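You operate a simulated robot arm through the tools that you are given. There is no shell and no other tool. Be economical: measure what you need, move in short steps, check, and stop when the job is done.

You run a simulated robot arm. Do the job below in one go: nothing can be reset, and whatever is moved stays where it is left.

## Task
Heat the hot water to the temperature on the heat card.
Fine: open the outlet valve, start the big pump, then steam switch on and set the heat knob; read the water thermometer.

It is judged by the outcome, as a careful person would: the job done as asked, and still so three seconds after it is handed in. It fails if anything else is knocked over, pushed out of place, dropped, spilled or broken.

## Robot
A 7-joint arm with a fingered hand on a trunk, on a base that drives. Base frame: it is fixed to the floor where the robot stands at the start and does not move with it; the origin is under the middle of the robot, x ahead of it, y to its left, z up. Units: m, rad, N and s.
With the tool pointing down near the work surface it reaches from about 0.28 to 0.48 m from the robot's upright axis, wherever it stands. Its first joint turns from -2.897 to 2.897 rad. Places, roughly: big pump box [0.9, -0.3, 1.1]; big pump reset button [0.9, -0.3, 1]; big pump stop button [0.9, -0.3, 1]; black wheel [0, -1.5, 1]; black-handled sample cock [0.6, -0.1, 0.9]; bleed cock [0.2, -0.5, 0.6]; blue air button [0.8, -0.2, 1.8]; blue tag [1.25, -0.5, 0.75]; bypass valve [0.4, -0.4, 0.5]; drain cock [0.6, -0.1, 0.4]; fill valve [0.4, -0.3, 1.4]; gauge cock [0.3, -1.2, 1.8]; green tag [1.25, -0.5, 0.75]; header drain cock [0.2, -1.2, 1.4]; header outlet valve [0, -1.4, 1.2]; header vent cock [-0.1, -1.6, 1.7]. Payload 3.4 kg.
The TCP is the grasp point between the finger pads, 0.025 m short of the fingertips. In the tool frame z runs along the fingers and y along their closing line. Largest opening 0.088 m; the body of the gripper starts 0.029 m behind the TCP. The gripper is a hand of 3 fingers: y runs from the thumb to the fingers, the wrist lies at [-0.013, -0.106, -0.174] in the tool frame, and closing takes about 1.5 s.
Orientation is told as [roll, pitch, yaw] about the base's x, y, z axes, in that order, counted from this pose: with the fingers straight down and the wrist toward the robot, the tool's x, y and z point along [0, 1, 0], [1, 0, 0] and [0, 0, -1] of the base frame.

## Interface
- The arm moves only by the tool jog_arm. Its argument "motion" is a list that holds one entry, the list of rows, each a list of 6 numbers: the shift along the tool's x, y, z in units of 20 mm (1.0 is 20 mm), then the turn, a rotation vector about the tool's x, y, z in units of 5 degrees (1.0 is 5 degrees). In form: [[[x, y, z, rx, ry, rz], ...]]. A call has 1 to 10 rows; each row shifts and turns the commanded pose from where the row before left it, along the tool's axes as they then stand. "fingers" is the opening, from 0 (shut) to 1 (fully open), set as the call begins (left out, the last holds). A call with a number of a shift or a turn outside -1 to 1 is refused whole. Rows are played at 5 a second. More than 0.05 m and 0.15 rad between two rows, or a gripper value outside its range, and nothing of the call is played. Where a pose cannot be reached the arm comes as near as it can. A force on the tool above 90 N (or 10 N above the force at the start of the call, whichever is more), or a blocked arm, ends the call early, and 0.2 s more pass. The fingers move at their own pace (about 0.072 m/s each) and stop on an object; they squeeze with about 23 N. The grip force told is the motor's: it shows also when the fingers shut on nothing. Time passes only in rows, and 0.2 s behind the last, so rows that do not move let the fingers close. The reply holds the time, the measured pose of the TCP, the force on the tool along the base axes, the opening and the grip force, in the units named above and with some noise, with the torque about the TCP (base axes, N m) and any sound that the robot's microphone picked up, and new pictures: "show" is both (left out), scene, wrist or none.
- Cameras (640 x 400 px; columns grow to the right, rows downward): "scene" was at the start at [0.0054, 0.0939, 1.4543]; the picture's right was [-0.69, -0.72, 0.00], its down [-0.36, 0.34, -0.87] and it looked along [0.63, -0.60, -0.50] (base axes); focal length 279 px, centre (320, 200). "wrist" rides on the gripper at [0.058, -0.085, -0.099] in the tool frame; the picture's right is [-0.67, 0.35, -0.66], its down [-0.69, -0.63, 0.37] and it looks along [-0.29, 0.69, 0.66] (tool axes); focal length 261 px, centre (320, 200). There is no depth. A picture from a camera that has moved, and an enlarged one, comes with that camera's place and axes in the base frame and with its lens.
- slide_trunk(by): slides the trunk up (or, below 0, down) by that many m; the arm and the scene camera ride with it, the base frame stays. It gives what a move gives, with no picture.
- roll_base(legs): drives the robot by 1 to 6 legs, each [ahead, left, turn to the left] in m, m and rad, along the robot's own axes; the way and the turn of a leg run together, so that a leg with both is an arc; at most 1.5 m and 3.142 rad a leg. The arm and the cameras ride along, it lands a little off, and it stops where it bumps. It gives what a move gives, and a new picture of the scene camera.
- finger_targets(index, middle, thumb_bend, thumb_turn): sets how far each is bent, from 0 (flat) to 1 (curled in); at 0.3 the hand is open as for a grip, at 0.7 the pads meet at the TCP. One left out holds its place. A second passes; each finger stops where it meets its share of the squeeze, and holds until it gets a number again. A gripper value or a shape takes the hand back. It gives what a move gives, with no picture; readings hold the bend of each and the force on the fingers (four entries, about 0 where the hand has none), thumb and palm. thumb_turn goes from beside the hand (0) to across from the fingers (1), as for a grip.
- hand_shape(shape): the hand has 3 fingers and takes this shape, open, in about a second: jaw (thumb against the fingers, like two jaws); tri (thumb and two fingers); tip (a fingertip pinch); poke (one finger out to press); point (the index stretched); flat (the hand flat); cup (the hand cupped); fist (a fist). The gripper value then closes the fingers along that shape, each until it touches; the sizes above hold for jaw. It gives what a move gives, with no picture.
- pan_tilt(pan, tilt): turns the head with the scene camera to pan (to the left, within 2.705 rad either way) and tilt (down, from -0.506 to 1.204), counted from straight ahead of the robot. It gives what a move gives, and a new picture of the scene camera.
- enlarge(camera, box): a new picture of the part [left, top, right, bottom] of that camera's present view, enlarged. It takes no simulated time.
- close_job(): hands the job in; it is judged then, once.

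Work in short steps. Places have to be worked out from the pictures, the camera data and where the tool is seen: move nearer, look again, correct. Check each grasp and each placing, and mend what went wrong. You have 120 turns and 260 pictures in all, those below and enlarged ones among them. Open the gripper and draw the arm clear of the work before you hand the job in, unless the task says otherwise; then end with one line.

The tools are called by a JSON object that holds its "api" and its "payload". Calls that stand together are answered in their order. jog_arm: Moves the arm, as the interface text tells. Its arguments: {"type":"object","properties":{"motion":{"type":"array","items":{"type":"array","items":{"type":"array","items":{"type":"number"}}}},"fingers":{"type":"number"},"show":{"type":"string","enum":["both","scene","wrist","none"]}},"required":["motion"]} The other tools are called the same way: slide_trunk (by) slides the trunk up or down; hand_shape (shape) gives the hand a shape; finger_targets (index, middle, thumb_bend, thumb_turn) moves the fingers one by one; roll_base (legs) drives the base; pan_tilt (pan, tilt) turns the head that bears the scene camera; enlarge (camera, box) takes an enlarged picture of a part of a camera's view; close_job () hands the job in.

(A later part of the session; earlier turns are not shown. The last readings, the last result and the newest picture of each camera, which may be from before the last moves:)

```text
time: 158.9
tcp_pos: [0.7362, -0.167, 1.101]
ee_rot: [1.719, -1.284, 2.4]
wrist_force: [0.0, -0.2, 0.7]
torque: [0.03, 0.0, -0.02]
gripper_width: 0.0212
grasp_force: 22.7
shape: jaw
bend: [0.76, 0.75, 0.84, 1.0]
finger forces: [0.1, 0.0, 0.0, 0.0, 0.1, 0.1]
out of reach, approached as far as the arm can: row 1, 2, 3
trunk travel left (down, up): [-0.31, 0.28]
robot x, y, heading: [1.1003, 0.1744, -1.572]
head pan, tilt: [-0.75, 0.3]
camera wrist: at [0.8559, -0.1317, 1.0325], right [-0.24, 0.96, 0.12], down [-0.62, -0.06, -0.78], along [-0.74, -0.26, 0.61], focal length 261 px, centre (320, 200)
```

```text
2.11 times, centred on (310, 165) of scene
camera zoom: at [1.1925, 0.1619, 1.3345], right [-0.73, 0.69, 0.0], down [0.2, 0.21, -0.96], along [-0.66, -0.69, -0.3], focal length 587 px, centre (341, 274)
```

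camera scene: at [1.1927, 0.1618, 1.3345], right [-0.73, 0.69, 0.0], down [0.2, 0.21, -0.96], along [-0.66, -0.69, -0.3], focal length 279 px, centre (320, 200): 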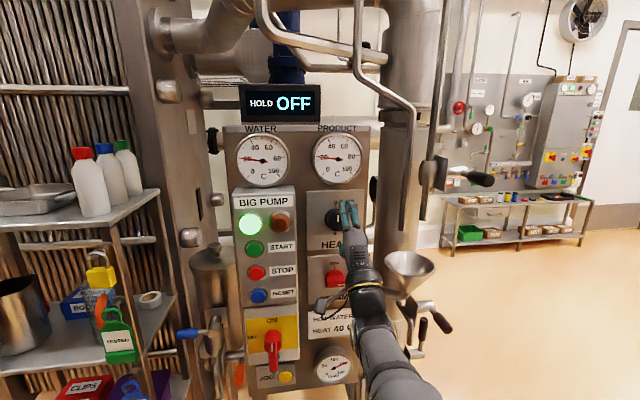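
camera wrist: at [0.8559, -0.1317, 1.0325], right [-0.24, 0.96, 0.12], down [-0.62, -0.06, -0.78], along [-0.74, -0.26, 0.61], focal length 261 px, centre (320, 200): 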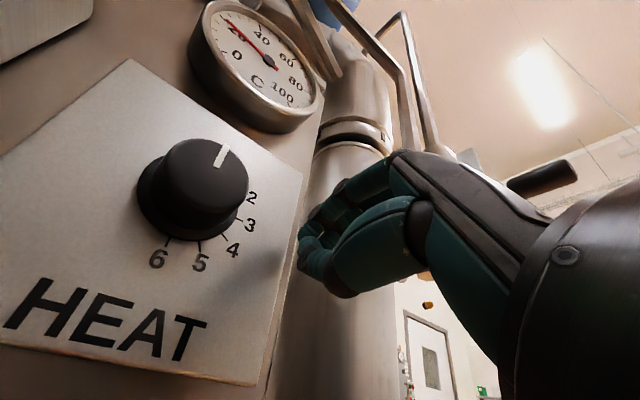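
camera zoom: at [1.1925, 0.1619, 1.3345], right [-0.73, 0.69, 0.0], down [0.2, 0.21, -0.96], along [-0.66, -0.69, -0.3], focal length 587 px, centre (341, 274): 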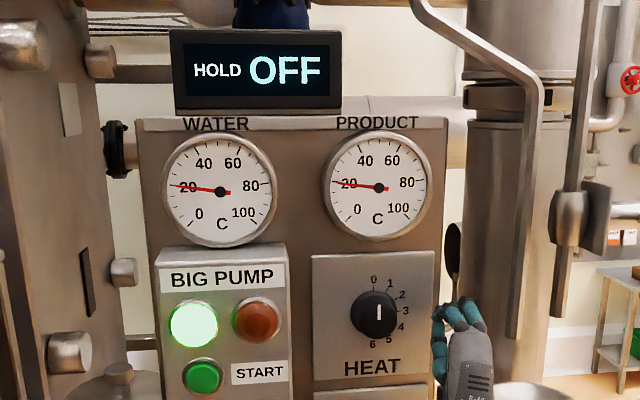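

The twist was out of reach and the hand slipped off (knob still at 0). I back the hand off, and bring the base ~7 cm closer so the arm has room to roll.

{"api": "jog_arm", "payload": {"motion": [[[0, 0, -1, 0, 0, -1], [0.5, 0, -1, 0, 0, -1], [1, 0, -0.5, 0, 0, -1], [1, 0, 0, 0, 0, -1], [1, 0, 0, 0, 0, -1]]], "fingers": 1, "show": "none"}}

{"api": "roll_base", "payload": {"legs": [[0.03, -0.045, 0]]}}

{"api": "jog_arm", "payload": {"motion": [[[0, 0, 0, 0, 0, 0]]], "show": "wrist"}}

```text
time: 160.1
tcp_pos: [0.822, -0.1661, 1.102]
ee_rot: [-1.832, -1.419, -0.352]
wrist_force: [-0.3, -0.2, -0.2]
torque: [0.02, -0.01, 0.04]
gripper_width: 0.0879
grasp_force: 0.1
shape: jaw
bend: [0.3, 0.3, 0.3, 0.98]
finger forces: [0.0, 0.1, 0.0, 0.0, 0.1, 0.0]
trunk travel left (down, up): [-0.31, 0.28]
robot x, y, heading: [1.0985, 0.1743, -1.577]
head pan, tilt: [-0.75, 0.3]
```

```text
time: 161.0
tcp_pos: [0.7777, -0.197, 1.1047]
ee_rot: [-1.839, -1.419, -0.347]
wrist_force: [-0.6, 0.5, 1.0]
torque: [-0.04, 0.01, 0.02]
gripper_width: 0.0877
grasp_force: 0.1
shape: jaw
bend: [0.3, 0.3, 0.3, 0.98]
finger forces: [0.0, 0.0, 0.0, 0.1, 0.0, 0.0]
trunk travel left (down, up): [-0.31, 0.28]
robot x, y, heading: [1.0545, 0.1452, -1.574]
head pan, tilt: [-0.75, 0.3]
camera scene: at [1.1482, 0.1318, 1.3345], right [-0.73, 0.69, 0.0], down [0.2, 0.21, -0.96], along [-0.66, -0.69, -0.3], focal length 279 px, centre (320, 200)
```

scene: 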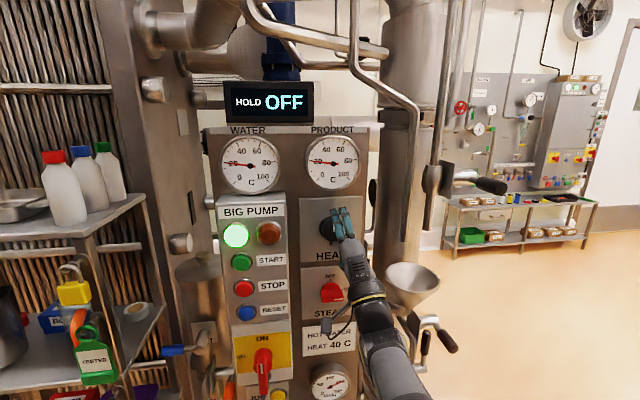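

```text
time: 161.4
tcp_pos: [0.7782, -0.1979, 1.103]
ee_rot: [-1.838, -1.42, -0.349]
wrist_force: [0.0, -0.5, 0.2]
torque: [0.04, 0.04, 0.01]
gripper_width: 0.0875
grasp_force: 0.1
shape: jaw
bend: [0.3, 0.3, 0.3, 0.98]
finger forces: [0.1, 0.0, 0.0, 0.1, 0.1, 0.1]
trunk travel left (down, up): [-0.31, 0.28]
robot x, y, heading: [1.0555, 0.1399, -1.578]
head pan, tilt: [-0.75, 0.3]
camera wrist: at [0.8695, -0.1434, 1.007], right [-0.11, 0.9, 0.42], down [-0.85, 0.13, -0.51], along [-0.51, -0.41, 0.75], focal length 261 px, centre (320, 200)
```

wrist: 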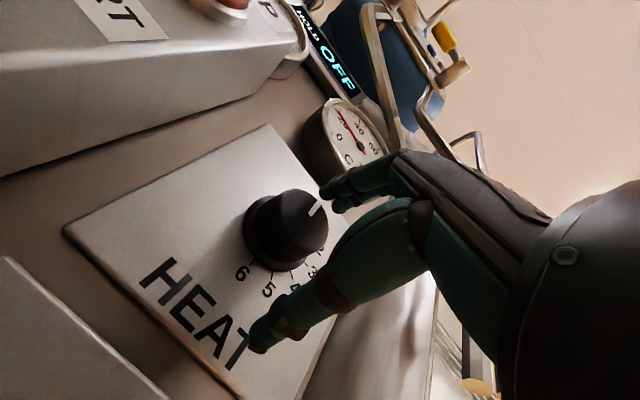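

Hand is 2 cm in front of the knob with better arm posture. I test the free roll range (+30° then −60°), 2 cm further out.

{"api": "jog_arm", "payload": {"motion": [[[0, 0, -1, 0, 0, 0], [0, 0, -0.5, 0, 0, 1], [0, 0, 0, 0, 0, 1], [0, 0, 0, 0, 0, 1], [0, 0, 0, 0, 0, 1], [0, 0, 0, 0, 0, 1], [0, 0, 0, 0, 0, 1]]], "show": "none"}}

{"api": "jog_arm", "payload": {"motion": [[[0, 0, 0, 0, 0, -1], [0, 0, 0, 0, 0, -1], [0, 0, 0, 0, 0, -1], [0, 0, 0, 0, 0, -1], [0, 0, 0, 0, 0, -1], [0, 0, 0, 0, 0, -1], [0, 0, 0, 0, 0, -1], [0, 0, 0, 0, 0, -1], [0, 0, 0, 0, 0, -1], [0, 0, 0, 0, 0, -1]]], "show": "wrist"}}

```text
time: 162.9
tcp_pos: [0.7039, -0.0955, 1.0416]
ee_rot: [1.246, -1.319, 2.625]
wrist_force: [18.3, -8.0, 12.1]
torque: [-0.67, -0.84, 0.53]
gripper_width: 0.0837
grasp_force: 0.2
shape: jaw
bend: [0.3, 0.3, 0.37, 0.81]
finger forces: [0.0, 0.1, 0.0, 0.0, 20.8, 0.0]
out of reach, approached as far as the arm can: row 4, 5, 6, 7
trunk travel left (down, up): [-0.31, 0.28]
robot x, y, heading: [1.0532, 0.1431, -1.576]
head pan, tilt: [-0.75, 0.3]
stopped in row 7: the arm was blocked; the commanded pose is now the measured one
```

```text
time: 165.1
tcp_pos: [0.7115, -0.1018, 1.0438]
ee_rot: [-1.44, -0.93, -0.92]
wrist_force: [55.6, -34.1, 2.4]
torque: [-1.39, -2.21, -0.58]
gripper_width: 0.0832
grasp_force: 0.0
shape: jaw
bend: [0.3, 0.3, 0.48, 0.68]
finger forces: [0.1, 0.1, 0.1, 0.0, 61.3, 0.0]
trunk travel left (down, up): [-0.31, 0.28]
robot x, y, heading: [1.0564, 0.1427, -1.571]
head pan, tilt: [-0.75, 0.3]
camera wrist: at [0.7875, -0.024, 0.9487], right [0.21, 0.65, 0.73], down [-0.89, 0.43, -0.13], along [-0.4, -0.62, 0.68], focal length 261 px, centre (320, 200)
```

wrist: 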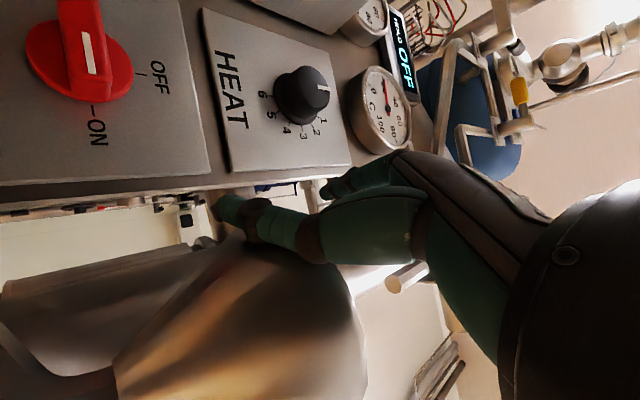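

The thumb is pressing the funnel (61 N) – I get off it at once by moving up and away to the left.

{"api": "jog_arm", "payload": {"motion": [[[-0.2, 0.75, -0.5, 0, 0, 0], [-0.2, 0.75, -0.5, 0, 0, 0], [-0.2, 0.75, -0.5, 0, 0, 0]]], "show": "both"}}

```text
time: 165.9
tcp_pos: [0.7308, -0.086, 1.0872]
ee_rot: [-1.437, -0.94, -0.949]
wrist_force: [-0.3, 0.4, -0.8]
torque: [-0.01, 0.02, 0.03]
gripper_width: 0.0877
grasp_force: 0.1
shape: jaw
bend: [0.3, 0.3, 0.3, 0.97]
finger forces: [0.1, 0.0, 0.1, 0.1, 0.0, 0.1]
trunk travel left (down, up): [-0.31, 0.28]
robot x, y, heading: [1.0529, 0.1394, -1.575]
head pan, tilt: [-0.75, 0.3]
camera scene: at [1.1476, 0.1318, 1.3346], right [-0.73, 0.69, 0.0], down [0.2, 0.21, -0.96], along [-0.66, -0.69, -0.3], focal length 279 px, centre (320, 200)
camera wrist: at [0.8087, -0.0108, 0.9936], right [0.22, 0.65, 0.72], down [-0.88, 0.45, -0.14], along [-0.42, -0.61, 0.68], focal length 261 px, centre (320, 200)
```

scene: 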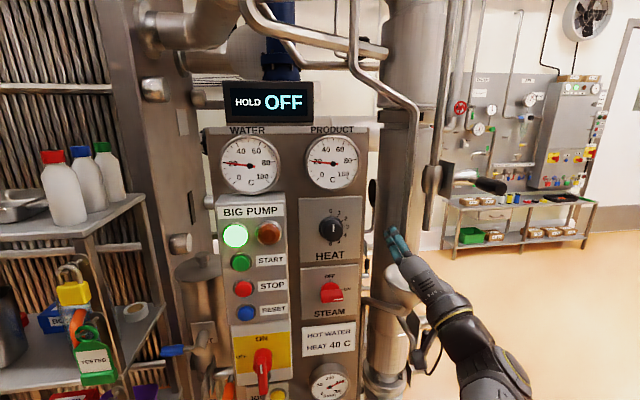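
wrist: 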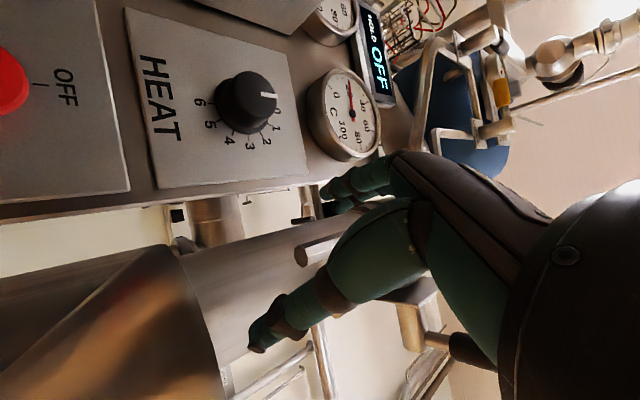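

Released; funnel looks in place. Negative roll is reachable, so I'll grip the knob with the hand rolled about −36° and turn back toward 0°. I realign the yaw and move to in front of the knob.

{"api": "jog_arm", "payload": {"motion": [[[0, 0, 0, -0.67, 0.91, -0.09], [0, 0, 0, -0.67, 0.91, -0.09], [0.76, 0.9, 0.1, 0, 0, 0], [0.76, 0.9, 0.1, 0, 0, 0], [0.76, 0.9, 0.1, 0, 0, 0], [0.76, 0.9, 0.2, 0, 0, 0], [0.76, 0.9, 0.2, 0, 0, 0]]], "show": "both"}}

{"api": "enlarge", "payload": {"camera": "scene", "box": [280, 180, 440, 330]}}

```text
time: 167.5
tcp_pos: [0.8157, -0.1699, 1.1156]
ee_rot: [-1.436, -0.942, -0.746]
wrist_force: [-0.6, 0.0, 0.9]
torque: [-0.02, 0.04, -0.01]
gripper_width: 0.0876
grasp_force: 0.0
shape: jaw
bend: [0.3, 0.3, 0.3, 0.97]
finger forces: [0.0, 0.0, 0.0, 0.0, 0.1, 0.0]
trunk travel left (down, up): [-0.31, 0.28]
robot x, y, heading: [1.0546, 0.1431, -1.576]
head pan, tilt: [-0.75, 0.3]
camera scene: at [1.1481, 0.1317, 1.3345], right [-0.73, 0.69, 0.0], down [0.2, 0.21, -0.96], along [-0.66, -0.69, -0.3], focal length 279 px, centre (320, 200)
camera wrist: at [0.8773, -0.0797, 1.0211], right [0.08, 0.68, 0.72], down [-0.95, 0.26, -0.14], along [-0.28, -0.68, 0.68], focal length 261 px, centre (320, 200)
```

scene: 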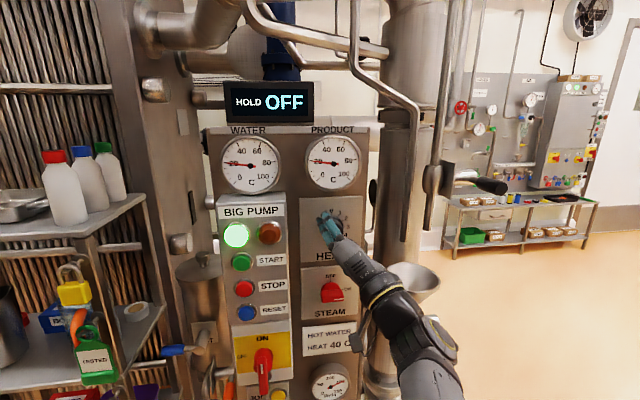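
wrist: 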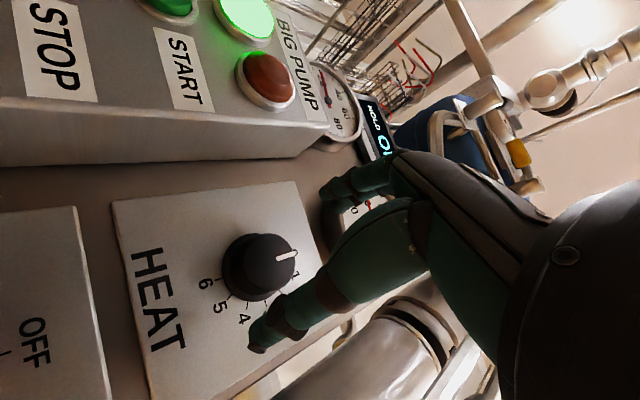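

```text
2.67 times, centred on (360, 255) of scene
camera zoom: at [1.1481, 0.1317, 1.3345], right [-0.73, 0.69, 0.0], down [0.2, 0.21, -0.96], along [-0.66, -0.69, -0.3], focal length 744 px, centre (213, 53)
```

zoom: 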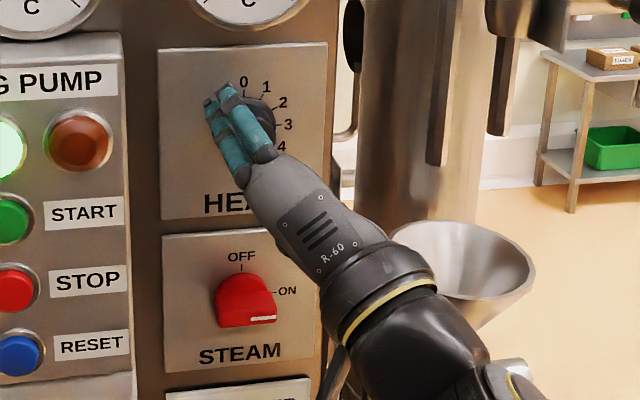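

Well aligned laterally. I move 52 mm forward around the knob.

{"api": "jog_arm", "payload": {"motion": [[[0, -0.2, 0.9, 0, 0, 0], [0, 0, 0.9, 0, 0, 0], [0, 0, 0.5, 0, 0, 0], [0, 0, 0.3, 0, 0, 0]]], "show": "both"}}

{"api": "enlarge", "payload": {"camera": "scene", "box": [280, 180, 400, 280]}}

{"api": "enlarge", "payload": {"camera": "wrist", "box": [220, 150, 420, 320]}}

```text
time: 168.5
tcp_pos: [0.7829, -0.2082, 1.1087]
ee_rot: [-1.439, -0.939, -0.741]
wrist_force: [4.1, 5.0, -1.5]
torque: [-0.21, 0.17, 0.13]
gripper_width: 0.0871
grasp_force: 0.1
shape: jaw
bend: [0.3, 0.3, 0.3, 0.97]
finger forces: [0.1, 6.5, 0.1, 0.0, 0.0, 0.0]
trunk travel left (down, up): [-0.31, 0.28]
robot x, y, heading: [1.0539, 0.142, -1.581]
head pan, tilt: [-0.75, 0.3]
camera scene: at [1.1489, 0.1326, 1.3344], right [-0.73, 0.69, 0.0], down [0.2, 0.21, -0.96], along [-0.66, -0.7, -0.29], focal length 279 px, centre (320, 200)
camera wrist: at [0.8437, -0.1197, 1.0135], right [0.08, 0.69, 0.72], down [-0.96, 0.26, -0.14], along [-0.28, -0.68, 0.68], focal length 261 px, centre (320, 200)
```

scene: 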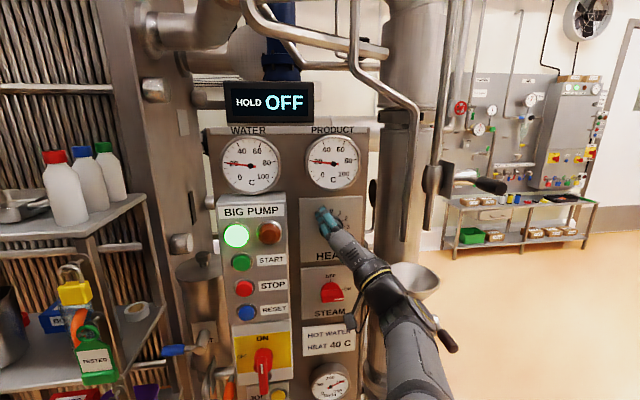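
wrist: 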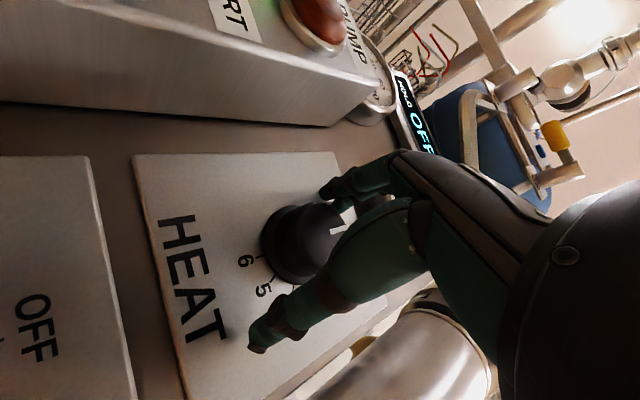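

```text
4.00 times, centred on (340, 230) of scene
camera zoom: at [1.1489, 0.1326, 1.3344], right [-0.73, 0.69, 0.0], down [0.2, 0.21, -0.96], along [-0.66, -0.7, -0.29], focal length 1116 px, centre (240, 80)
```

zoom: 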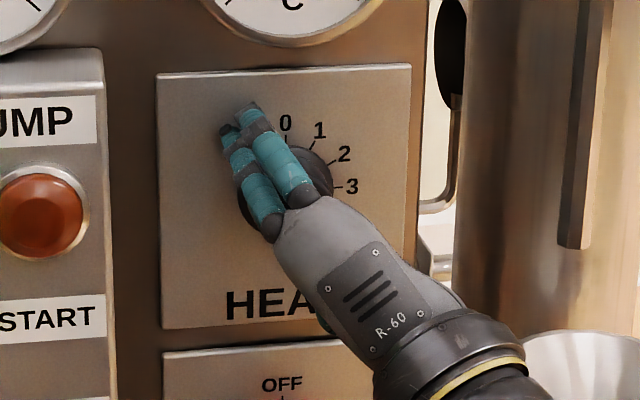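

```text
2.35 times, centred on (320, 235) of wrist
camera zoom: at [0.8437, -0.1197, 1.0135], right [0.08, 0.69, 0.72], down [-0.96, 0.26, -0.14], along [-0.28, -0.68, 0.68], focal length 613 px, centre (320, 118)
```

zoom: 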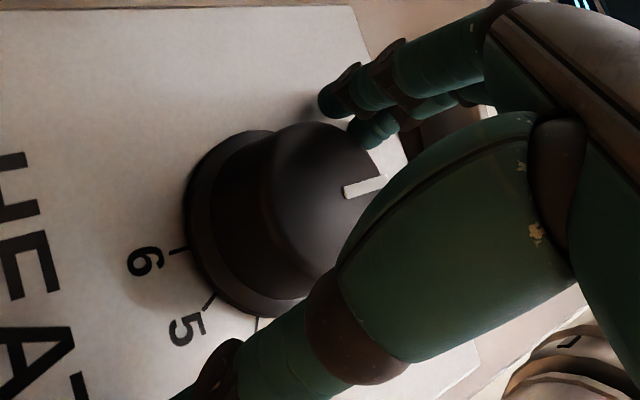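

The fingers straddle the knob with a light plate touch. I close on it and check.

{"api": "jog_arm", "payload": {"motion": [[[0, 0, -0.1, 0, 0, 0], [0, 0, 0, 0, 0, 0], [0, 0, 0, 0, 0, 0], [0, 0, 0, 0, 0, 0], [0, 0, 0, 0, 0, 0]]], "fingers": 0.3, "show": "none"}}

{"api": "jog_arm", "payload": {"motion": [[[0, 0, 0, 0, 0, 1], [0, 0, 0, 0, 0, 1], [0, 0, 0, 0, 0, 1], [0, 0, 0, 0, 0, 1]]], "show": "wrist"}}

{"api": "enlarge", "payload": {"camera": "wrist", "box": [220, 150, 420, 320]}}

{"api": "enlarge", "payload": {"camera": "scene", "box": [200, 60, 400, 280]}}

```text
time: 169.7
tcp_pos: [0.7826, -0.2067, 1.107]
ee_rot: [-1.436, -0.939, -0.744]
wrist_force: [-0.9, -0.5, 1.6]
torque: [-0.07, 0.06, 0.02]
gripper_width: 0.0344
grasp_force: 22.5
shape: jaw
bend: [0.74, 0.45, 0.75, 1.0]
finger forces: [13.0, 8.2, 0.0, 0.0, 19.3, 0.0]
trunk travel left (down, up): [-0.31, 0.28]
robot x, y, heading: [1.0527, 0.1387, -1.578]
head pan, tilt: [-0.75, 0.3]
```

```text
time: 170.7
tcp_pos: [0.7853, -0.2079, 1.1063]
ee_rot: [-1.286, -1.284, -0.91]
wrist_force: [2.0, -4.9, -1.0]
torque: [-0.03, 0.06, 0.12]
gripper_width: 0.0342
grasp_force: 22.9
shape: jaw
bend: [0.74, 0.46, 0.75, 1.0]
finger forces: [13.0, 6.7, 0.0, 0.0, 19.9, 0.1]
trunk travel left (down, up): [-0.31, 0.28]
robot x, y, heading: [1.0519, 0.1404, -1.581]
head pan, tilt: [-0.75, 0.3]
camera wrist: at [0.8732, -0.1394, 1.0178], right [-0.08, 0.82, 0.57], down [-0.87, 0.23, -0.45], along [-0.49, -0.53, 0.69], focal length 261 px, centre (320, 200)
```

wrist: 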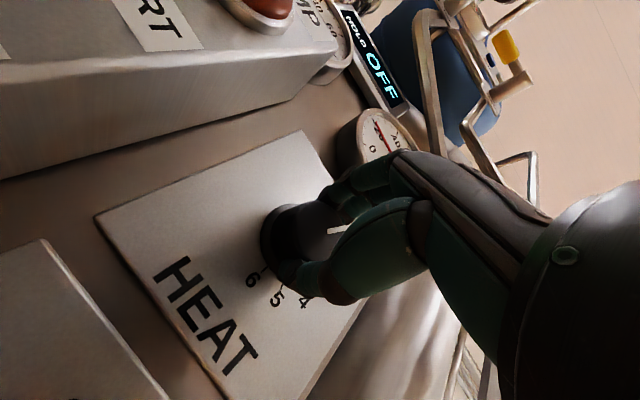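

```text
2.35 times, centred on (320, 235) of wrist
camera zoom: at [0.8732, -0.1394, 1.0178], right [-0.08, 0.82, 0.57], down [-0.87, 0.23, -0.45], along [-0.49, -0.53, 0.69], focal length 613 px, centre (320, 118)
```

zoom: 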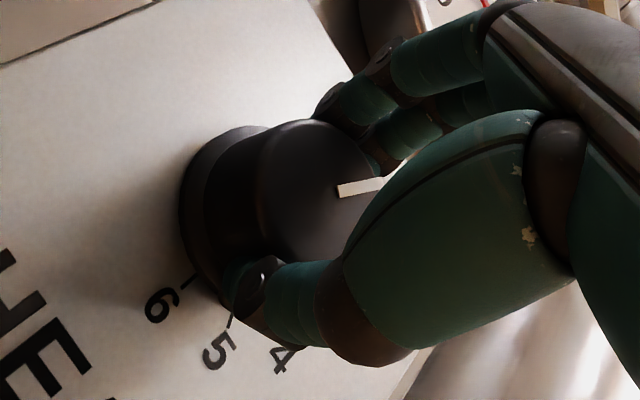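

```text
1.82 times, centred on (300, 170) of scene
camera zoom: at [1.1485, 0.1308, 1.3345], right [-0.73, 0.69, 0.0], down [0.2, 0.22, -0.96], along [-0.66, -0.69, -0.3], focal length 507 px, centre (356, 254)
```

zoom: 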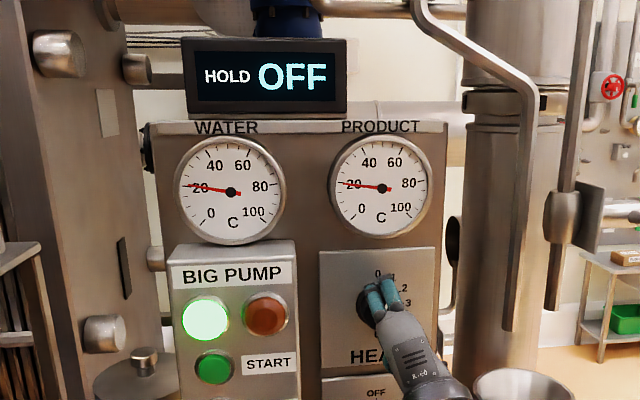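

The knob turns with the hand (mark fixed in hand view, numbers moved). I continue ~10° more to reach about "1".

{"api": "jog_arm", "payload": {"motion": [[[0, 0, 0, 0, 0, 1], [0, 0, 0, 0, 0, 1], [0, 0, 0, 0, 0, 0]]], "show": "none"}}

{"api": "enlarge", "payload": {"camera": "scene", "box": [200, 60, 400, 280]}}

{"api": "enlarge", "payload": {"camera": "wrist", "box": [220, 150, 420, 320]}}

```text
time: 171.5
tcp_pos: [0.7823, -0.2067, 1.1071]
ee_rot: [-0.906, -1.439, -1.295]
wrist_force: [4.7, -2.9, -6.7]
torque: [0.1, 0.02, 0.16]
gripper_width: 0.0331
grasp_force: 22.9
shape: jaw
bend: [0.74, 0.47, 0.75, 1.0]
finger forces: [12.4, 5.6, 0.1, 0.1, 24.3, 0.0]
trunk travel left (down, up): [-0.31, 0.28]
robot x, y, heading: [1.0519, 0.1417, -1.574]
head pan, tilt: [-0.75, 0.3]
```

```text
1.82 times, centred on (300, 170) of scene
camera zoom: at [1.1488, 0.1308, 1.3344], right [-0.73, 0.69, 0.0], down [0.2, 0.22, -0.96], along [-0.66, -0.69, -0.3], focal length 507 px, centre (356, 254)
```

zoom: 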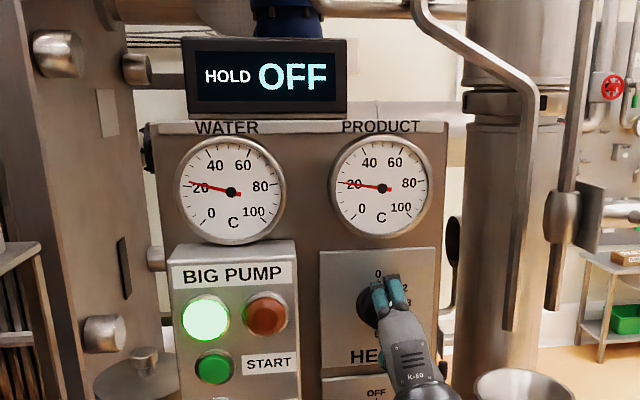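

```text
2.35 times, centred on (320, 235) of wrist
camera zoom: at [0.8864, -0.1501, 1.0256], right [-0.14, 0.87, 0.47], down [-0.79, 0.19, -0.58], along [-0.6, -0.45, 0.66], focal length 613 px, centre (320, 118)
```

zoom: 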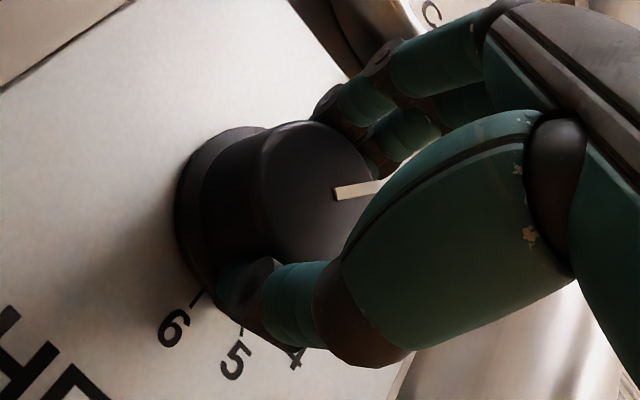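

Water needle has begun to rise. I wait a few seconds to see where it settles with the knob at about 1.

{"api": "jog_arm", "payload": {"motion": [[[0, 0, 0, 0, 0, 0], [0, 0, 0, 0, 0, 0], [0, 0, 0, 0, 0, 0], [0, 0, 0, 0, 0, 0], [0, 0, 0, 0, 0, 0], [0, 0, 0, 0, 0, 0], [0, 0, 0, 0, 0, 0], [0, 0, 0, 0, 0, 0], [0, 0, 0, 0, 0, 0], [0, 0, 0, 0, 0, 0]]], "show": "none"}}

{"api": "jog_arm", "payload": {"motion": [[[0, 0, 0, 0, 0, 0], [0, 0, 0, 0, 0, 0], [0, 0, 0, 0, 0, 0], [0, 0, 0, 0, 0, 0], [0, 0, 0, 0, 0, 0], [0, 0, 0, 0, 0, 0], [0, 0, 0, 0, 0, 0], [0, 0, 0, 0, 0, 0], [0, 0, 0, 0, 0, 0], [0, 0, 0, 0, 0, 0]]], "show": "none"}}

{"api": "enlarge", "payload": {"camera": "scene", "box": [200, 120, 380, 280]}}

```text
time: 173.7
tcp_pos: [0.784, -0.208, 1.1071]
ee_rot: [-0.916, -1.44, -1.287]
wrist_force: [5.0, -2.1, -7.7]
torque: [0.17, -0.02, 0.17]
gripper_width: 0.0332
grasp_force: 22.6
shape: jaw
bend: [0.74, 0.47, 0.75, 1.0]
finger forces: [12.2, 5.3, 0.0, 0.1, 24.6, 0.0]
trunk travel left (down, up): [-0.31, 0.28]
robot x, y, heading: [1.056, 0.1406, -1.575]
head pan, tilt: [-0.75, 0.3]
```

```text
time: 175.9
tcp_pos: [0.7839, -0.2082, 1.1083]
ee_rot: [-0.915, -1.439, -1.286]
wrist_force: [4.5, -2.9, -7.6]
torque: [0.15, -0.05, 0.13]
gripper_width: 0.033
grasp_force: 22.7
shape: jaw
bend: [0.74, 0.47, 0.75, 1.0]
finger forces: [12.2, 5.2, 0.0, 0.0, 24.5, 0.0]
trunk travel left (down, up): [-0.31, 0.28]
robot x, y, heading: [1.0564, 0.1414, -1.578]
head pan, tilt: [-0.75, 0.3]
```

```text
2.50 times, centred on (290, 200) of scene
camera zoom: at [1.1488, 0.1307, 1.3344], right [-0.73, 0.69, 0.0], down [0.2, 0.22, -0.96], along [-0.66, -0.69, -0.3], focal length 697 px, centre (395, 200)
```

zoom: 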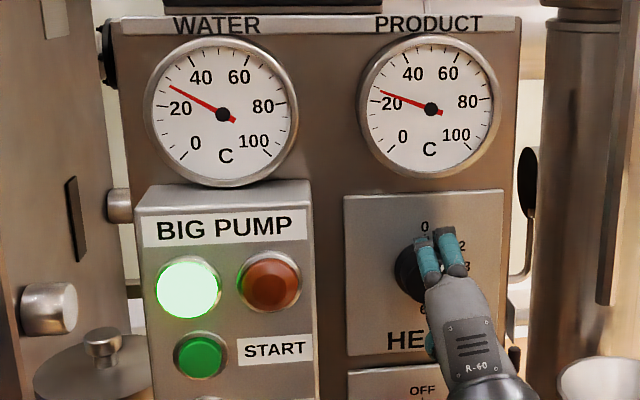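

Water at ~29 °C and rising. I release the knob and back off so the mark is visible, meanwhile watching the thermometer.

{"api": "jog_arm", "payload": {"motion": [[[0, 0, 0, 0, 0, 0], [0, 0, 0, 0, 0, 0], [0, 0, 0, 0, 0, 0], [0, 0, 0, 0, 0, 0], [0, 0, -0.8, 0, 0, -1], [0, 0, -0.8, 0, 0, -1], [0, 0, -0.8, 0, 0, -1]]], "fingers": 1, "show": "wrist"}}

{"api": "enlarge", "payload": {"camera": "scene", "box": [200, 120, 380, 280]}}

```text
time: 177.5
tcp_pos: [0.8116, -0.1683, 1.112]
ee_rot: [-1.35, -1.197, -0.838]
wrist_force: [0.9, 0.6, -0.6]
torque: [0.01, 0.02, 0.01]
gripper_width: 0.0878
grasp_force: 0.1
shape: jaw
bend: [0.3, 0.3, 0.3, 0.98]
finger forces: [0.0, 0.1, 0.1, 0.0, 0.1, 0.0]
trunk travel left (down, up): [-0.31, 0.28]
robot x, y, heading: [1.0545, 0.1448, -1.579]
head pan, tilt: [-0.75, 0.3]
camera wrist: at [0.8939, -0.0949, 1.0199], right [-0.04, 0.79, 0.61], down [-0.9, 0.24, -0.37], along [-0.44, -0.57, 0.7], focal length 261 px, centre (320, 200)
```

wrist: 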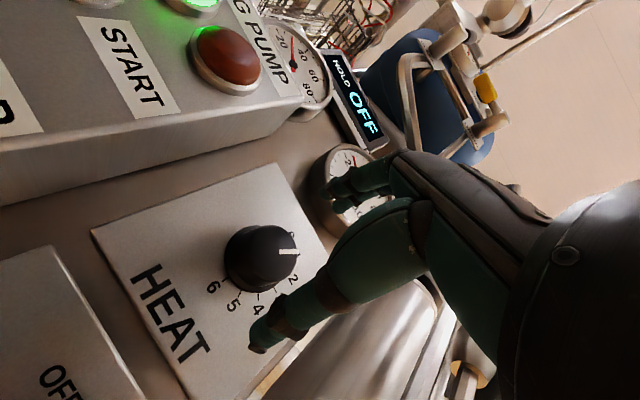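

```text
2.50 times, centred on (290, 200) of scene
camera zoom: at [1.1482, 0.1316, 1.3345], right [-0.73, 0.69, 0.0], down [0.2, 0.22, -0.96], along [-0.66, -0.69, -0.3], focal length 697 px, centre (395, 200)
```

zoom: 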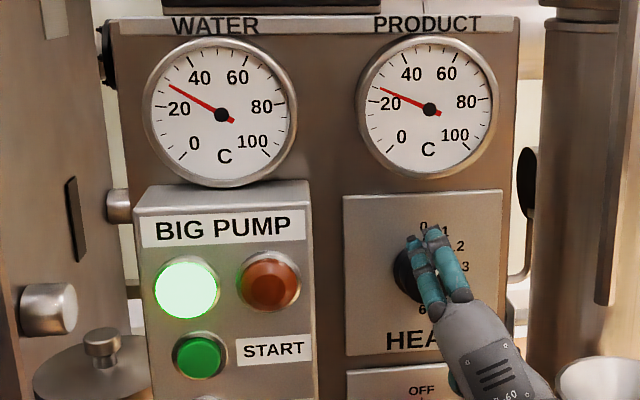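

I zoom in on the water dial to read it accurately, wait, and read again to see the trend.

{"api": "enlarge", "payload": {"camera": "scene", "box": [215, 125, 290, 195]}}

{"api": "jog_arm", "payload": {"motion": [[[0, 0, 0, 0, 0, 0], [0, 0, 0, 0, 0, 0], [0, 0, 0, 0, 0, 0], [0, 0, 0, 0, 0, 0], [0, 0, 0, 0, 0, 0], [0, 0, 0, 0, 0, 0], [0, 0, 0, 0, 0, 0], [0, 0, 0, 0, 0, 0], [0, 0, 0, 0, 0, 0], [0, 0, 0, 0, 0, 0]]], "show": "none"}}

{"api": "enlarge", "payload": {"camera": "scene", "box": [215, 125, 290, 195]}}

```text
5.71 times, centred on (252, 160) of scene
camera zoom: at [1.1482, 0.1316, 1.3345], right [-0.73, 0.69, 0.0], down [0.2, 0.22, -0.96], along [-0.66, -0.69, -0.3], focal length 1594 px, centre (706, 429)
```

zoom: 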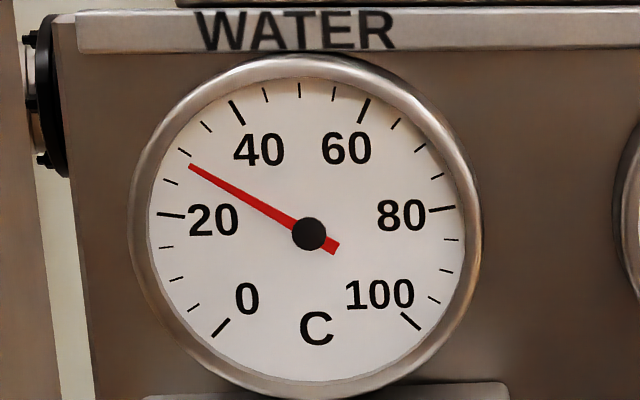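

```text
time: 179.7
tcp_pos: [0.8102, -0.1684, 1.1119]
ee_rot: [-1.352, -1.198, -0.839]
wrist_force: [-0.5, 0.0, -0.2]
torque: [0.03, 0.02, -0.01]
gripper_width: 0.0879
grasp_force: 0.0
shape: jaw
bend: [0.3, 0.3, 0.3, 0.98]
finger forces: [0.0, 0.0, 0.1, 0.0, 0.0, 0.1]
trunk travel left (down, up): [-0.31, 0.28]
robot x, y, heading: [1.0502, 0.1422, -1.581]
head pan, tilt: [-0.75, 0.3]
```

```text
5.71 times, centred on (252, 160) of scene
camera zoom: at [1.1482, 0.1317, 1.3345], right [-0.73, 0.69, 0.0], down [0.2, 0.22, -0.96], along [-0.66, -0.69, -0.3], focal length 1594 px, centre (706, 429)
```

zoom: 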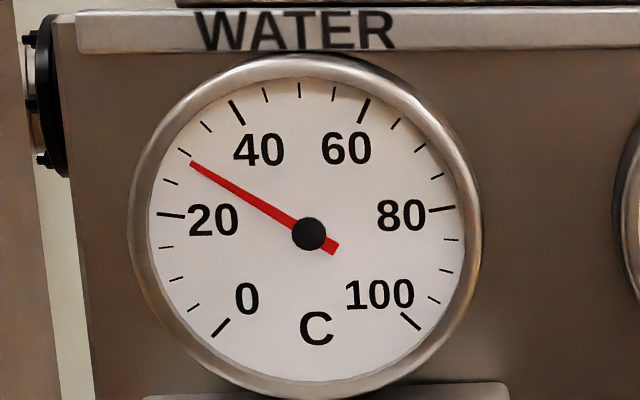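

Water is settling just under 30 °C with the knob at ≈1, so 40 °C should be at ≈2. I roll back to −36° and regrip the knob.

{"api": "jog_arm", "payload": {"motion": [[[0, 0, 0, 0, 0, -1], [0, 0, 0, 0, 0, -1], [0, 0, 0, 0, 0, -1], [0, 0, 0.8, 0, 0, 0], [0, 0, 0.8, 0, 0, 0], [0, 0, 0.5, 0, 0, 0], [0, 0, 0, 0, 0, 0]]], "show": "wrist"}}

{"api": "enlarge", "payload": {"camera": "wrist", "box": [220, 150, 420, 320]}}

```text
time: 181.3
tcp_pos: [0.7863, -0.2018, 1.1071]
ee_rot: [-1.437, -0.941, -0.743]
wrist_force: [-0.4, -0.8, 0.0]
torque: [0.01, -0.01, 0.01]
gripper_width: 0.0875
grasp_force: 0.0
shape: jaw
bend: [0.3, 0.3, 0.3, 0.98]
finger forces: [0.0, 0.1, 0.0, 0.0, 0.0, 0.0]
trunk travel left (down, up): [-0.31, 0.28]
robot x, y, heading: [1.0553, 0.1423, -1.579]
head pan, tilt: [-0.75, 0.3]
camera wrist: at [0.8477, -0.1125, 1.0135], right [0.08, 0.68, 0.72], down [-0.96, 0.26, -0.14], along [-0.28, -0.68, 0.68], focal length 261 px, centre (320, 200)
```

wrist: 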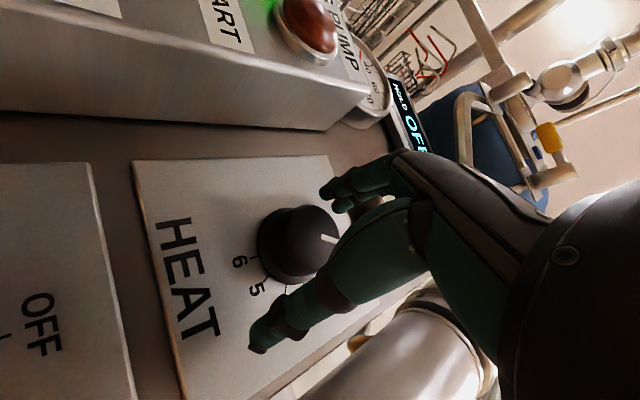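

```text
2.35 times, centred on (320, 235) of wrist
camera zoom: at [0.8477, -0.1125, 1.0135], right [0.08, 0.68, 0.72], down [-0.96, 0.26, -0.14], along [-0.28, -0.68, 0.68], focal length 613 px, centre (320, 118)
```

zoom: 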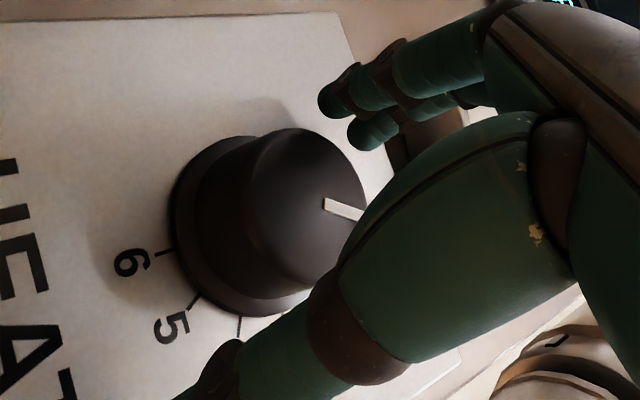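

6 mm more forward, then grip and turn 30°.

{"api": "jog_arm", "payload": {"motion": [[[0, 0, 0.3, 0, 0, 0], [0, 0, 0, 0, 0, 0]]], "show": "none"}}

{"api": "jog_arm", "payload": {"motion": [[[0, 0, 0, 0, 0, 0], [0, 0, 0, 0, 0, 0], [0, 0, 0, 0, 0, 0], [0, 0, 0, 0, 0, 0], [0, 0, 0, 0, 0, 0]]], "fingers": 0.3, "show": "none"}}

{"api": "jog_arm", "payload": {"motion": [[[0, 0, 0, 0, 0, 1], [0, 0, 0, 0, 0, 1], [0, 0, 0, 0, 0, 1], [0, 0, 0, 0, 0, 1], [0, 0, 0, 0, 0, 1], [0, 0, 0, 0, 0, 1], [0, 0, 0, 0, 0, 0]]], "show": "wrist"}}

{"api": "enlarge", "payload": {"camera": "wrist", "box": [220, 150, 420, 320]}}

```text
time: 181.9
tcp_pos: [0.7828, -0.2056, 1.1072]
ee_rot: [-1.436, -0.94, -0.744]
wrist_force: [0.5, -0.4, 0.2]
torque: [-0.04, 0.02, 0.01]
gripper_width: 0.0878
grasp_force: 0.1
shape: jaw
bend: [0.3, 0.3, 0.3, 0.98]
finger forces: [0.0, 0.0, 0.1, 0.0, 0.1, 0.1]
trunk travel left (down, up): [-0.31, 0.28]
robot x, y, heading: [1.055, 0.1419, -1.581]
head pan, tilt: [-0.75, 0.3]
```

```text
time: 183.1
tcp_pos: [0.7827, -0.2057, 1.1073]
ee_rot: [-1.436, -0.94, -0.743]
wrist_force: [0.1, 0.3, 0.6]
torque: [-0.09, 0.04, 0.07]
gripper_width: 0.0343
grasp_force: 23.0
shape: jaw
bend: [0.74, 0.44, 0.75, 1.0]
finger forces: [13.0, 7.8, 0.1, 0.0, 19.9, 0.0]
trunk travel left (down, up): [-0.31, 0.28]
robot x, y, heading: [1.0567, 0.1404, -1.57]
head pan, tilt: [-0.75, 0.3]
```

```text
time: 184.7
tcp_pos: [0.783, -0.207, 1.1077]
ee_rot: [-0.91, -1.44, -1.29]
wrist_force: [5.2, -1.3, -8.1]
torque: [0.19, 0.0, 0.13]
gripper_width: 0.0324
grasp_force: 22.7
shape: jaw
bend: [0.74, 0.46, 0.75, 1.0]
finger forces: [12.2, 5.0, 0.0, 0.1, 25.2, 0.0]
trunk travel left (down, up): [-0.31, 0.28]
robot x, y, heading: [1.0515, 0.1388, -1.576]
head pan, tilt: [-0.75, 0.3]
camera wrist: at [0.8862, -0.1493, 1.025], right [-0.14, 0.87, 0.47], down [-0.79, 0.18, -0.58], along [-0.6, -0.45, 0.67], focal length 261 px, centre (320, 200)
```

wrist: 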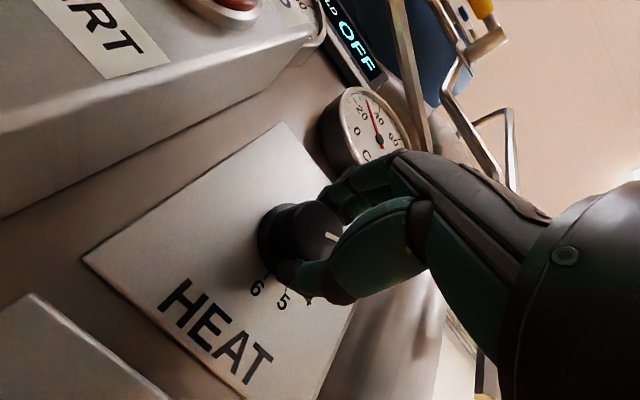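

```text
2.35 times, centred on (320, 235) of wrist
camera zoom: at [0.8862, -0.1493, 1.025], right [-0.14, 0.87, 0.47], down [-0.79, 0.18, -0.58], along [-0.6, -0.45, 0.67], focal length 613 px, centre (320, 118)
```

zoom: 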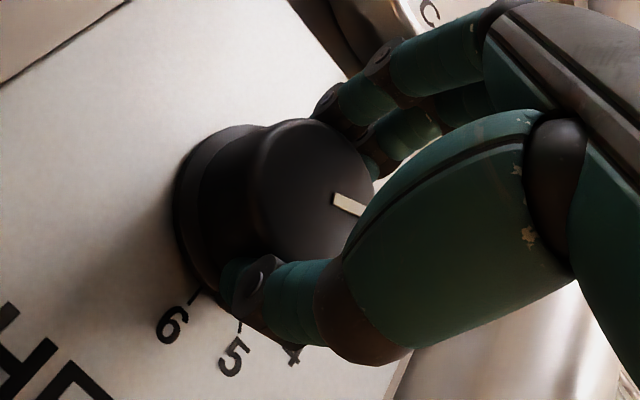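

The knob turned again (mark ≈ 2). I hold and wait several seconds, then read the water dial.

{"api": "jog_arm", "payload": {"motion": [[[0, 0, 0, 0, 0, 0], [0, 0, 0, 0, 0, 0], [0, 0, 0, 0, 0, 0], [0, 0, 0, 0, 0, 0], [0, 0, 0, 0, 0, 0], [0, 0, 0, 0, 0, 0], [0, 0, 0, 0, 0, 0], [0, 0, 0, 0, 0, 0], [0, 0, 0, 0, 0, 0], [0, 0, 0, 0, 0, 0]]], "show": "none"}}

{"api": "enlarge", "payload": {"camera": "scene", "box": [215, 125, 290, 195]}}

{"api": "jog_arm", "payload": {"motion": [[[0, 0, 0, 0, 0, 0], [0, 0, 0, 0, 0, 0], [0, 0, 0, 0, 0, 0], [0, 0, 0, 0, 0, 0], [0, 0, 0, 0, 0, 0], [0, 0, 0, 0, 0, 0], [0, 0, 0, 0, 0, 0], [0, 0, 0, 0, 0, 0], [0, 0, 0, 0, 0, 0], [0, 0, 0, 0, 0, 0]]], "show": "none"}}

{"api": "jog_arm", "payload": {"motion": [[[0, 0, 0, 0, 0, 0], [0, 0, 0, 0, 0, 0], [0, 0, 0, 0, 0, 0], [0, 0, 0, 0, 0, 0], [0, 0, 0, 0, 0, 0], [0, 0, 0, 0, 0, 0], [0, 0, 0, 0, 0, 0], [0, 0, 0, 0, 0, 0], [0, 0, 0, 0, 0, 0], [0, 0, 0, 0, 0, 0]]], "show": "none"}}

{"api": "enlarge", "payload": {"camera": "scene", "box": [215, 125, 290, 195]}}

```text
time: 186.9
tcp_pos: [0.7835, -0.2081, 1.1072]
ee_rot: [-0.916, -1.439, -1.286]
wrist_force: [6.9, -2.0, -8.7]
torque: [0.14, -0.04, 0.21]
gripper_width: 0.0327
grasp_force: 23.4
shape: jaw
bend: [0.74, 0.47, 0.75, 1.0]
finger forces: [12.1, 4.8, 0.1, 0.0, 25.4, 0.1]
trunk travel left (down, up): [-0.31, 0.28]
robot x, y, heading: [1.0529, 0.1422, -1.579]
head pan, tilt: [-0.75, 0.3]
```

```text
5.71 times, centred on (252, 160) of scene
camera zoom: at [1.149, 0.1309, 1.3344], right [-0.73, 0.69, 0.0], down [0.2, 0.22, -0.96], along [-0.66, -0.69, -0.3], focal length 1594 px, centre (706, 429)
```

zoom: 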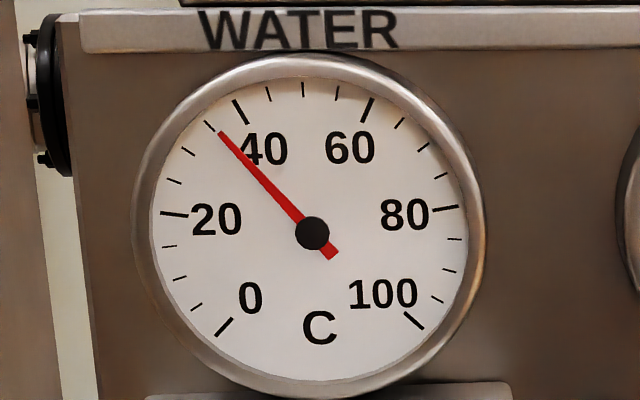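

```text
time: 189.1
tcp_pos: [0.7831, -0.2064, 1.1069]
ee_rot: [-0.916, -1.44, -1.284]
wrist_force: [6.2, -1.3, -9.2]
torque: [0.23, -0.02, 0.14]
gripper_width: 0.0325
grasp_force: 23.6
shape: jaw
bend: [0.74, 0.47, 0.75, 1.0]
finger forces: [12.1, 4.8, 0.0, 0.0, 25.4, 0.1]
trunk travel left (down, up): [-0.31, 0.28]
robot x, y, heading: [1.0544, 0.1418, -1.576]
head pan, tilt: [-0.75, 0.3]
```

```text
time: 191.3
tcp_pos: [0.7829, -0.2067, 1.107]
ee_rot: [-0.916, -1.44, -1.284]
wrist_force: [6.6, -1.4, -8.8]
torque: [0.14, -0.02, 0.14]
gripper_width: 0.0328
grasp_force: 22.9
shape: jaw
bend: [0.74, 0.47, 0.75, 1.0]
finger forces: [12.2, 4.8, 0.1, 0.1, 25.3, 0.0]
trunk travel left (down, up): [-0.31, 0.28]
robot x, y, heading: [1.0521, 0.1452, -1.574]
head pan, tilt: [-0.75, 0.3]
```

```text
5.71 times, centred on (252, 160) of scene
camera zoom: at [1.149, 0.1309, 1.3344], right [-0.73, 0.69, 0.0], down [0.2, 0.22, -0.96], along [-0.66, -0.69, -0.3], focal length 1594 px, centre (706, 429)
```

zoom: 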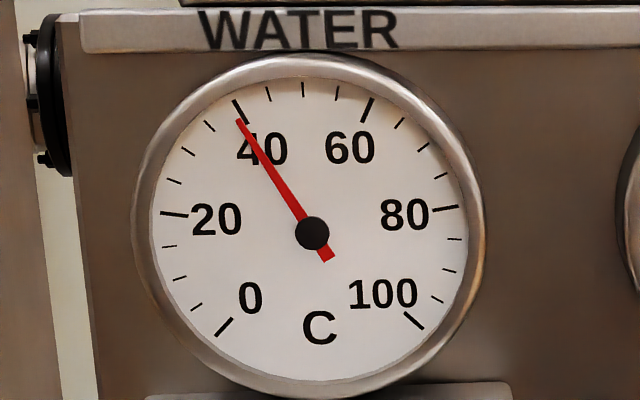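

Needle almost at 40 °C. I wait a few more seconds to see whether it settles there.

{"api": "jog_arm", "payload": {"motion": [[[0, 0, 0, 0, 0, 0], [0, 0, 0, 0, 0, 0], [0, 0, 0, 0, 0, 0], [0, 0, 0, 0, 0, 0], [0, 0, 0, 0, 0, 0], [0, 0, 0, 0, 0, 0], [0, 0, 0, 0, 0, 0], [0, 0, 0, 0, 0, 0], [0, 0, 0, 0, 0, 0], [0, 0, 0, 0, 0, 0]]], "show": "none"}}

{"api": "jog_arm", "payload": {"motion": [[[0, 0, 0, 0, 0, 0], [0, 0, 0, 0, 0, 0], [0, 0, 0, 0, 0, 0], [0, 0, 0, 0, 0, 0], [0, 0, 0, 0, 0, 0], [0, 0, 0, 0, 0, 0], [0, 0, 0, 0, 0, 0], [0, 0, 0, 0, 0, 0], [0, 0, 0, 0, 0, 0], [0, 0, 0, 0, 0, 0]]], "show": "none"}}

{"api": "enlarge", "payload": {"camera": "scene", "box": [215, 125, 290, 195]}}

```text
time: 193.5
tcp_pos: [0.784, -0.2071, 1.1081]
ee_rot: [-0.917, -1.44, -1.285]
wrist_force: [7.7, -1.5, -8.9]
torque: [0.19, -0.01, 0.12]
gripper_width: 0.0327
grasp_force: 23.2
shape: jaw
bend: [0.74, 0.47, 0.75, 1.0]
finger forces: [12.2, 5.0, 0.0, 0.1, 25.3, 0.1]
trunk travel left (down, up): [-0.31, 0.28]
robot x, y, heading: [1.0548, 0.1435, -1.575]
head pan, tilt: [-0.75, 0.3]
```

```text
time: 195.7
tcp_pos: [0.7826, -0.2077, 1.1067]
ee_rot: [-0.917, -1.44, -1.284]
wrist_force: [7.2, -1.1, -8.1]
torque: [0.17, -0.04, 0.15]
gripper_width: 0.0326
grasp_force: 23.5
shape: jaw
bend: [0.74, 0.47, 0.75, 1.0]
finger forces: [12.1, 4.9, 0.0, 0.0, 25.3, 0.1]
trunk travel left (down, up): [-0.31, 0.28]
robot x, y, heading: [1.0541, 0.1381, -1.576]
head pan, tilt: [-0.75, 0.3]
```

```text
5.71 times, centred on (252, 160) of scene
camera zoom: at [1.149, 0.1309, 1.3344], right [-0.73, 0.69, 0.0], down [0.2, 0.22, -0.96], along [-0.66, -0.69, -0.3], focal length 1594 px, centre (706, 429)
```

zoom: 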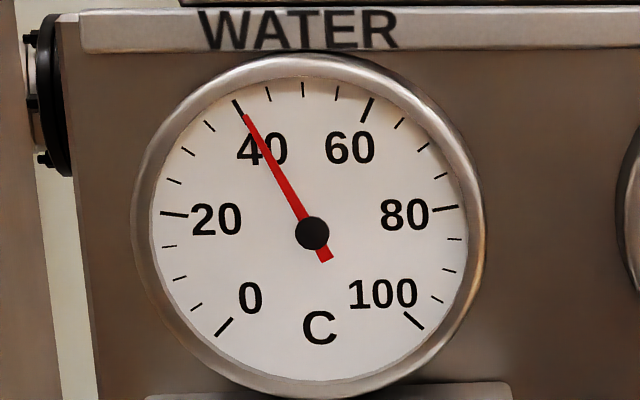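

Now ≈40.4 °C. One more wait to check for drift.

{"api": "jog_arm", "payload": {"motion": [[[0, 0, 0, 0, 0, 0], [0, 0, 0, 0, 0, 0], [0, 0, 0, 0, 0, 0], [0, 0, 0, 0, 0, 0], [0, 0, 0, 0, 0, 0], [0, 0, 0, 0, 0, 0], [0, 0, 0, 0, 0, 0], [0, 0, 0, 0, 0, 0], [0, 0, 0, 0, 0, 0], [0, 0, 0, 0, 0, 0]]], "show": "none"}}

{"api": "jog_arm", "payload": {"motion": [[[0, 0, 0, 0, 0, 0], [0, 0, 0, 0, 0, 0], [0, 0, 0, 0, 0, 0], [0, 0, 0, 0, 0, 0], [0, 0, 0, 0, 0, 0], [0, 0, 0, 0, 0, 0], [0, 0, 0, 0, 0, 0], [0, 0, 0, 0, 0, 0], [0, 0, 0, 0, 0, 0], [0, 0, 0, 0, 0, 0]]], "show": "none"}}

{"api": "enlarge", "payload": {"camera": "scene", "box": [215, 125, 290, 195]}}

```text
time: 197.9
tcp_pos: [0.7825, -0.2065, 1.1079]
ee_rot: [-0.916, -1.439, -1.285]
wrist_force: [7.1, -0.6, -7.7]
torque: [0.16, -0.02, 0.14]
gripper_width: 0.0328
grasp_force: 23.4
shape: jaw
bend: [0.74, 0.47, 0.75, 1.0]
finger forces: [12.1, 5.0, 0.1, 0.1, 25.3, 0.0]
trunk travel left (down, up): [-0.31, 0.28]
robot x, y, heading: [1.0541, 0.1398, -1.576]
head pan, tilt: [-0.75, 0.3]
```

```text
time: 200.1
tcp_pos: [0.7839, -0.2065, 1.1073]
ee_rot: [-0.916, -1.439, -1.286]
wrist_force: [7.5, -1.8, -8.6]
torque: [0.16, 0.0, 0.15]
gripper_width: 0.0325
grasp_force: 23.3
shape: jaw
bend: [0.74, 0.47, 0.75, 1.0]
finger forces: [12.1, 4.9, 0.1, 0.1, 25.3, 0.0]
trunk travel left (down, up): [-0.31, 0.28]
robot x, y, heading: [1.0541, 0.1483, -1.577]
head pan, tilt: [-0.75, 0.3]
```

```text
5.71 times, centred on (252, 160) of scene
camera zoom: at [1.149, 0.1309, 1.3344], right [-0.73, 0.69, 0.0], down [0.2, 0.22, -0.96], along [-0.66, -0.69, -0.3], focal length 1594 px, centre (706, 429)
```

zoom: 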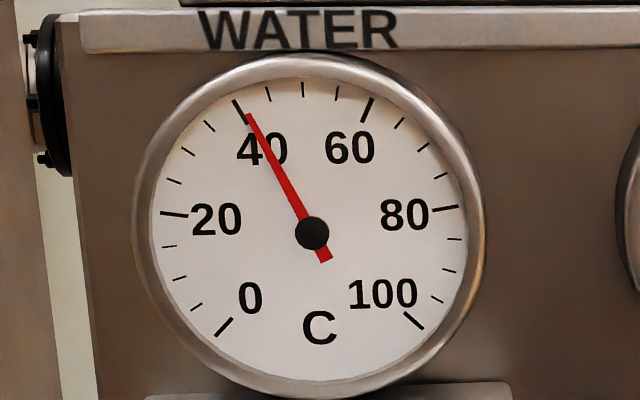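

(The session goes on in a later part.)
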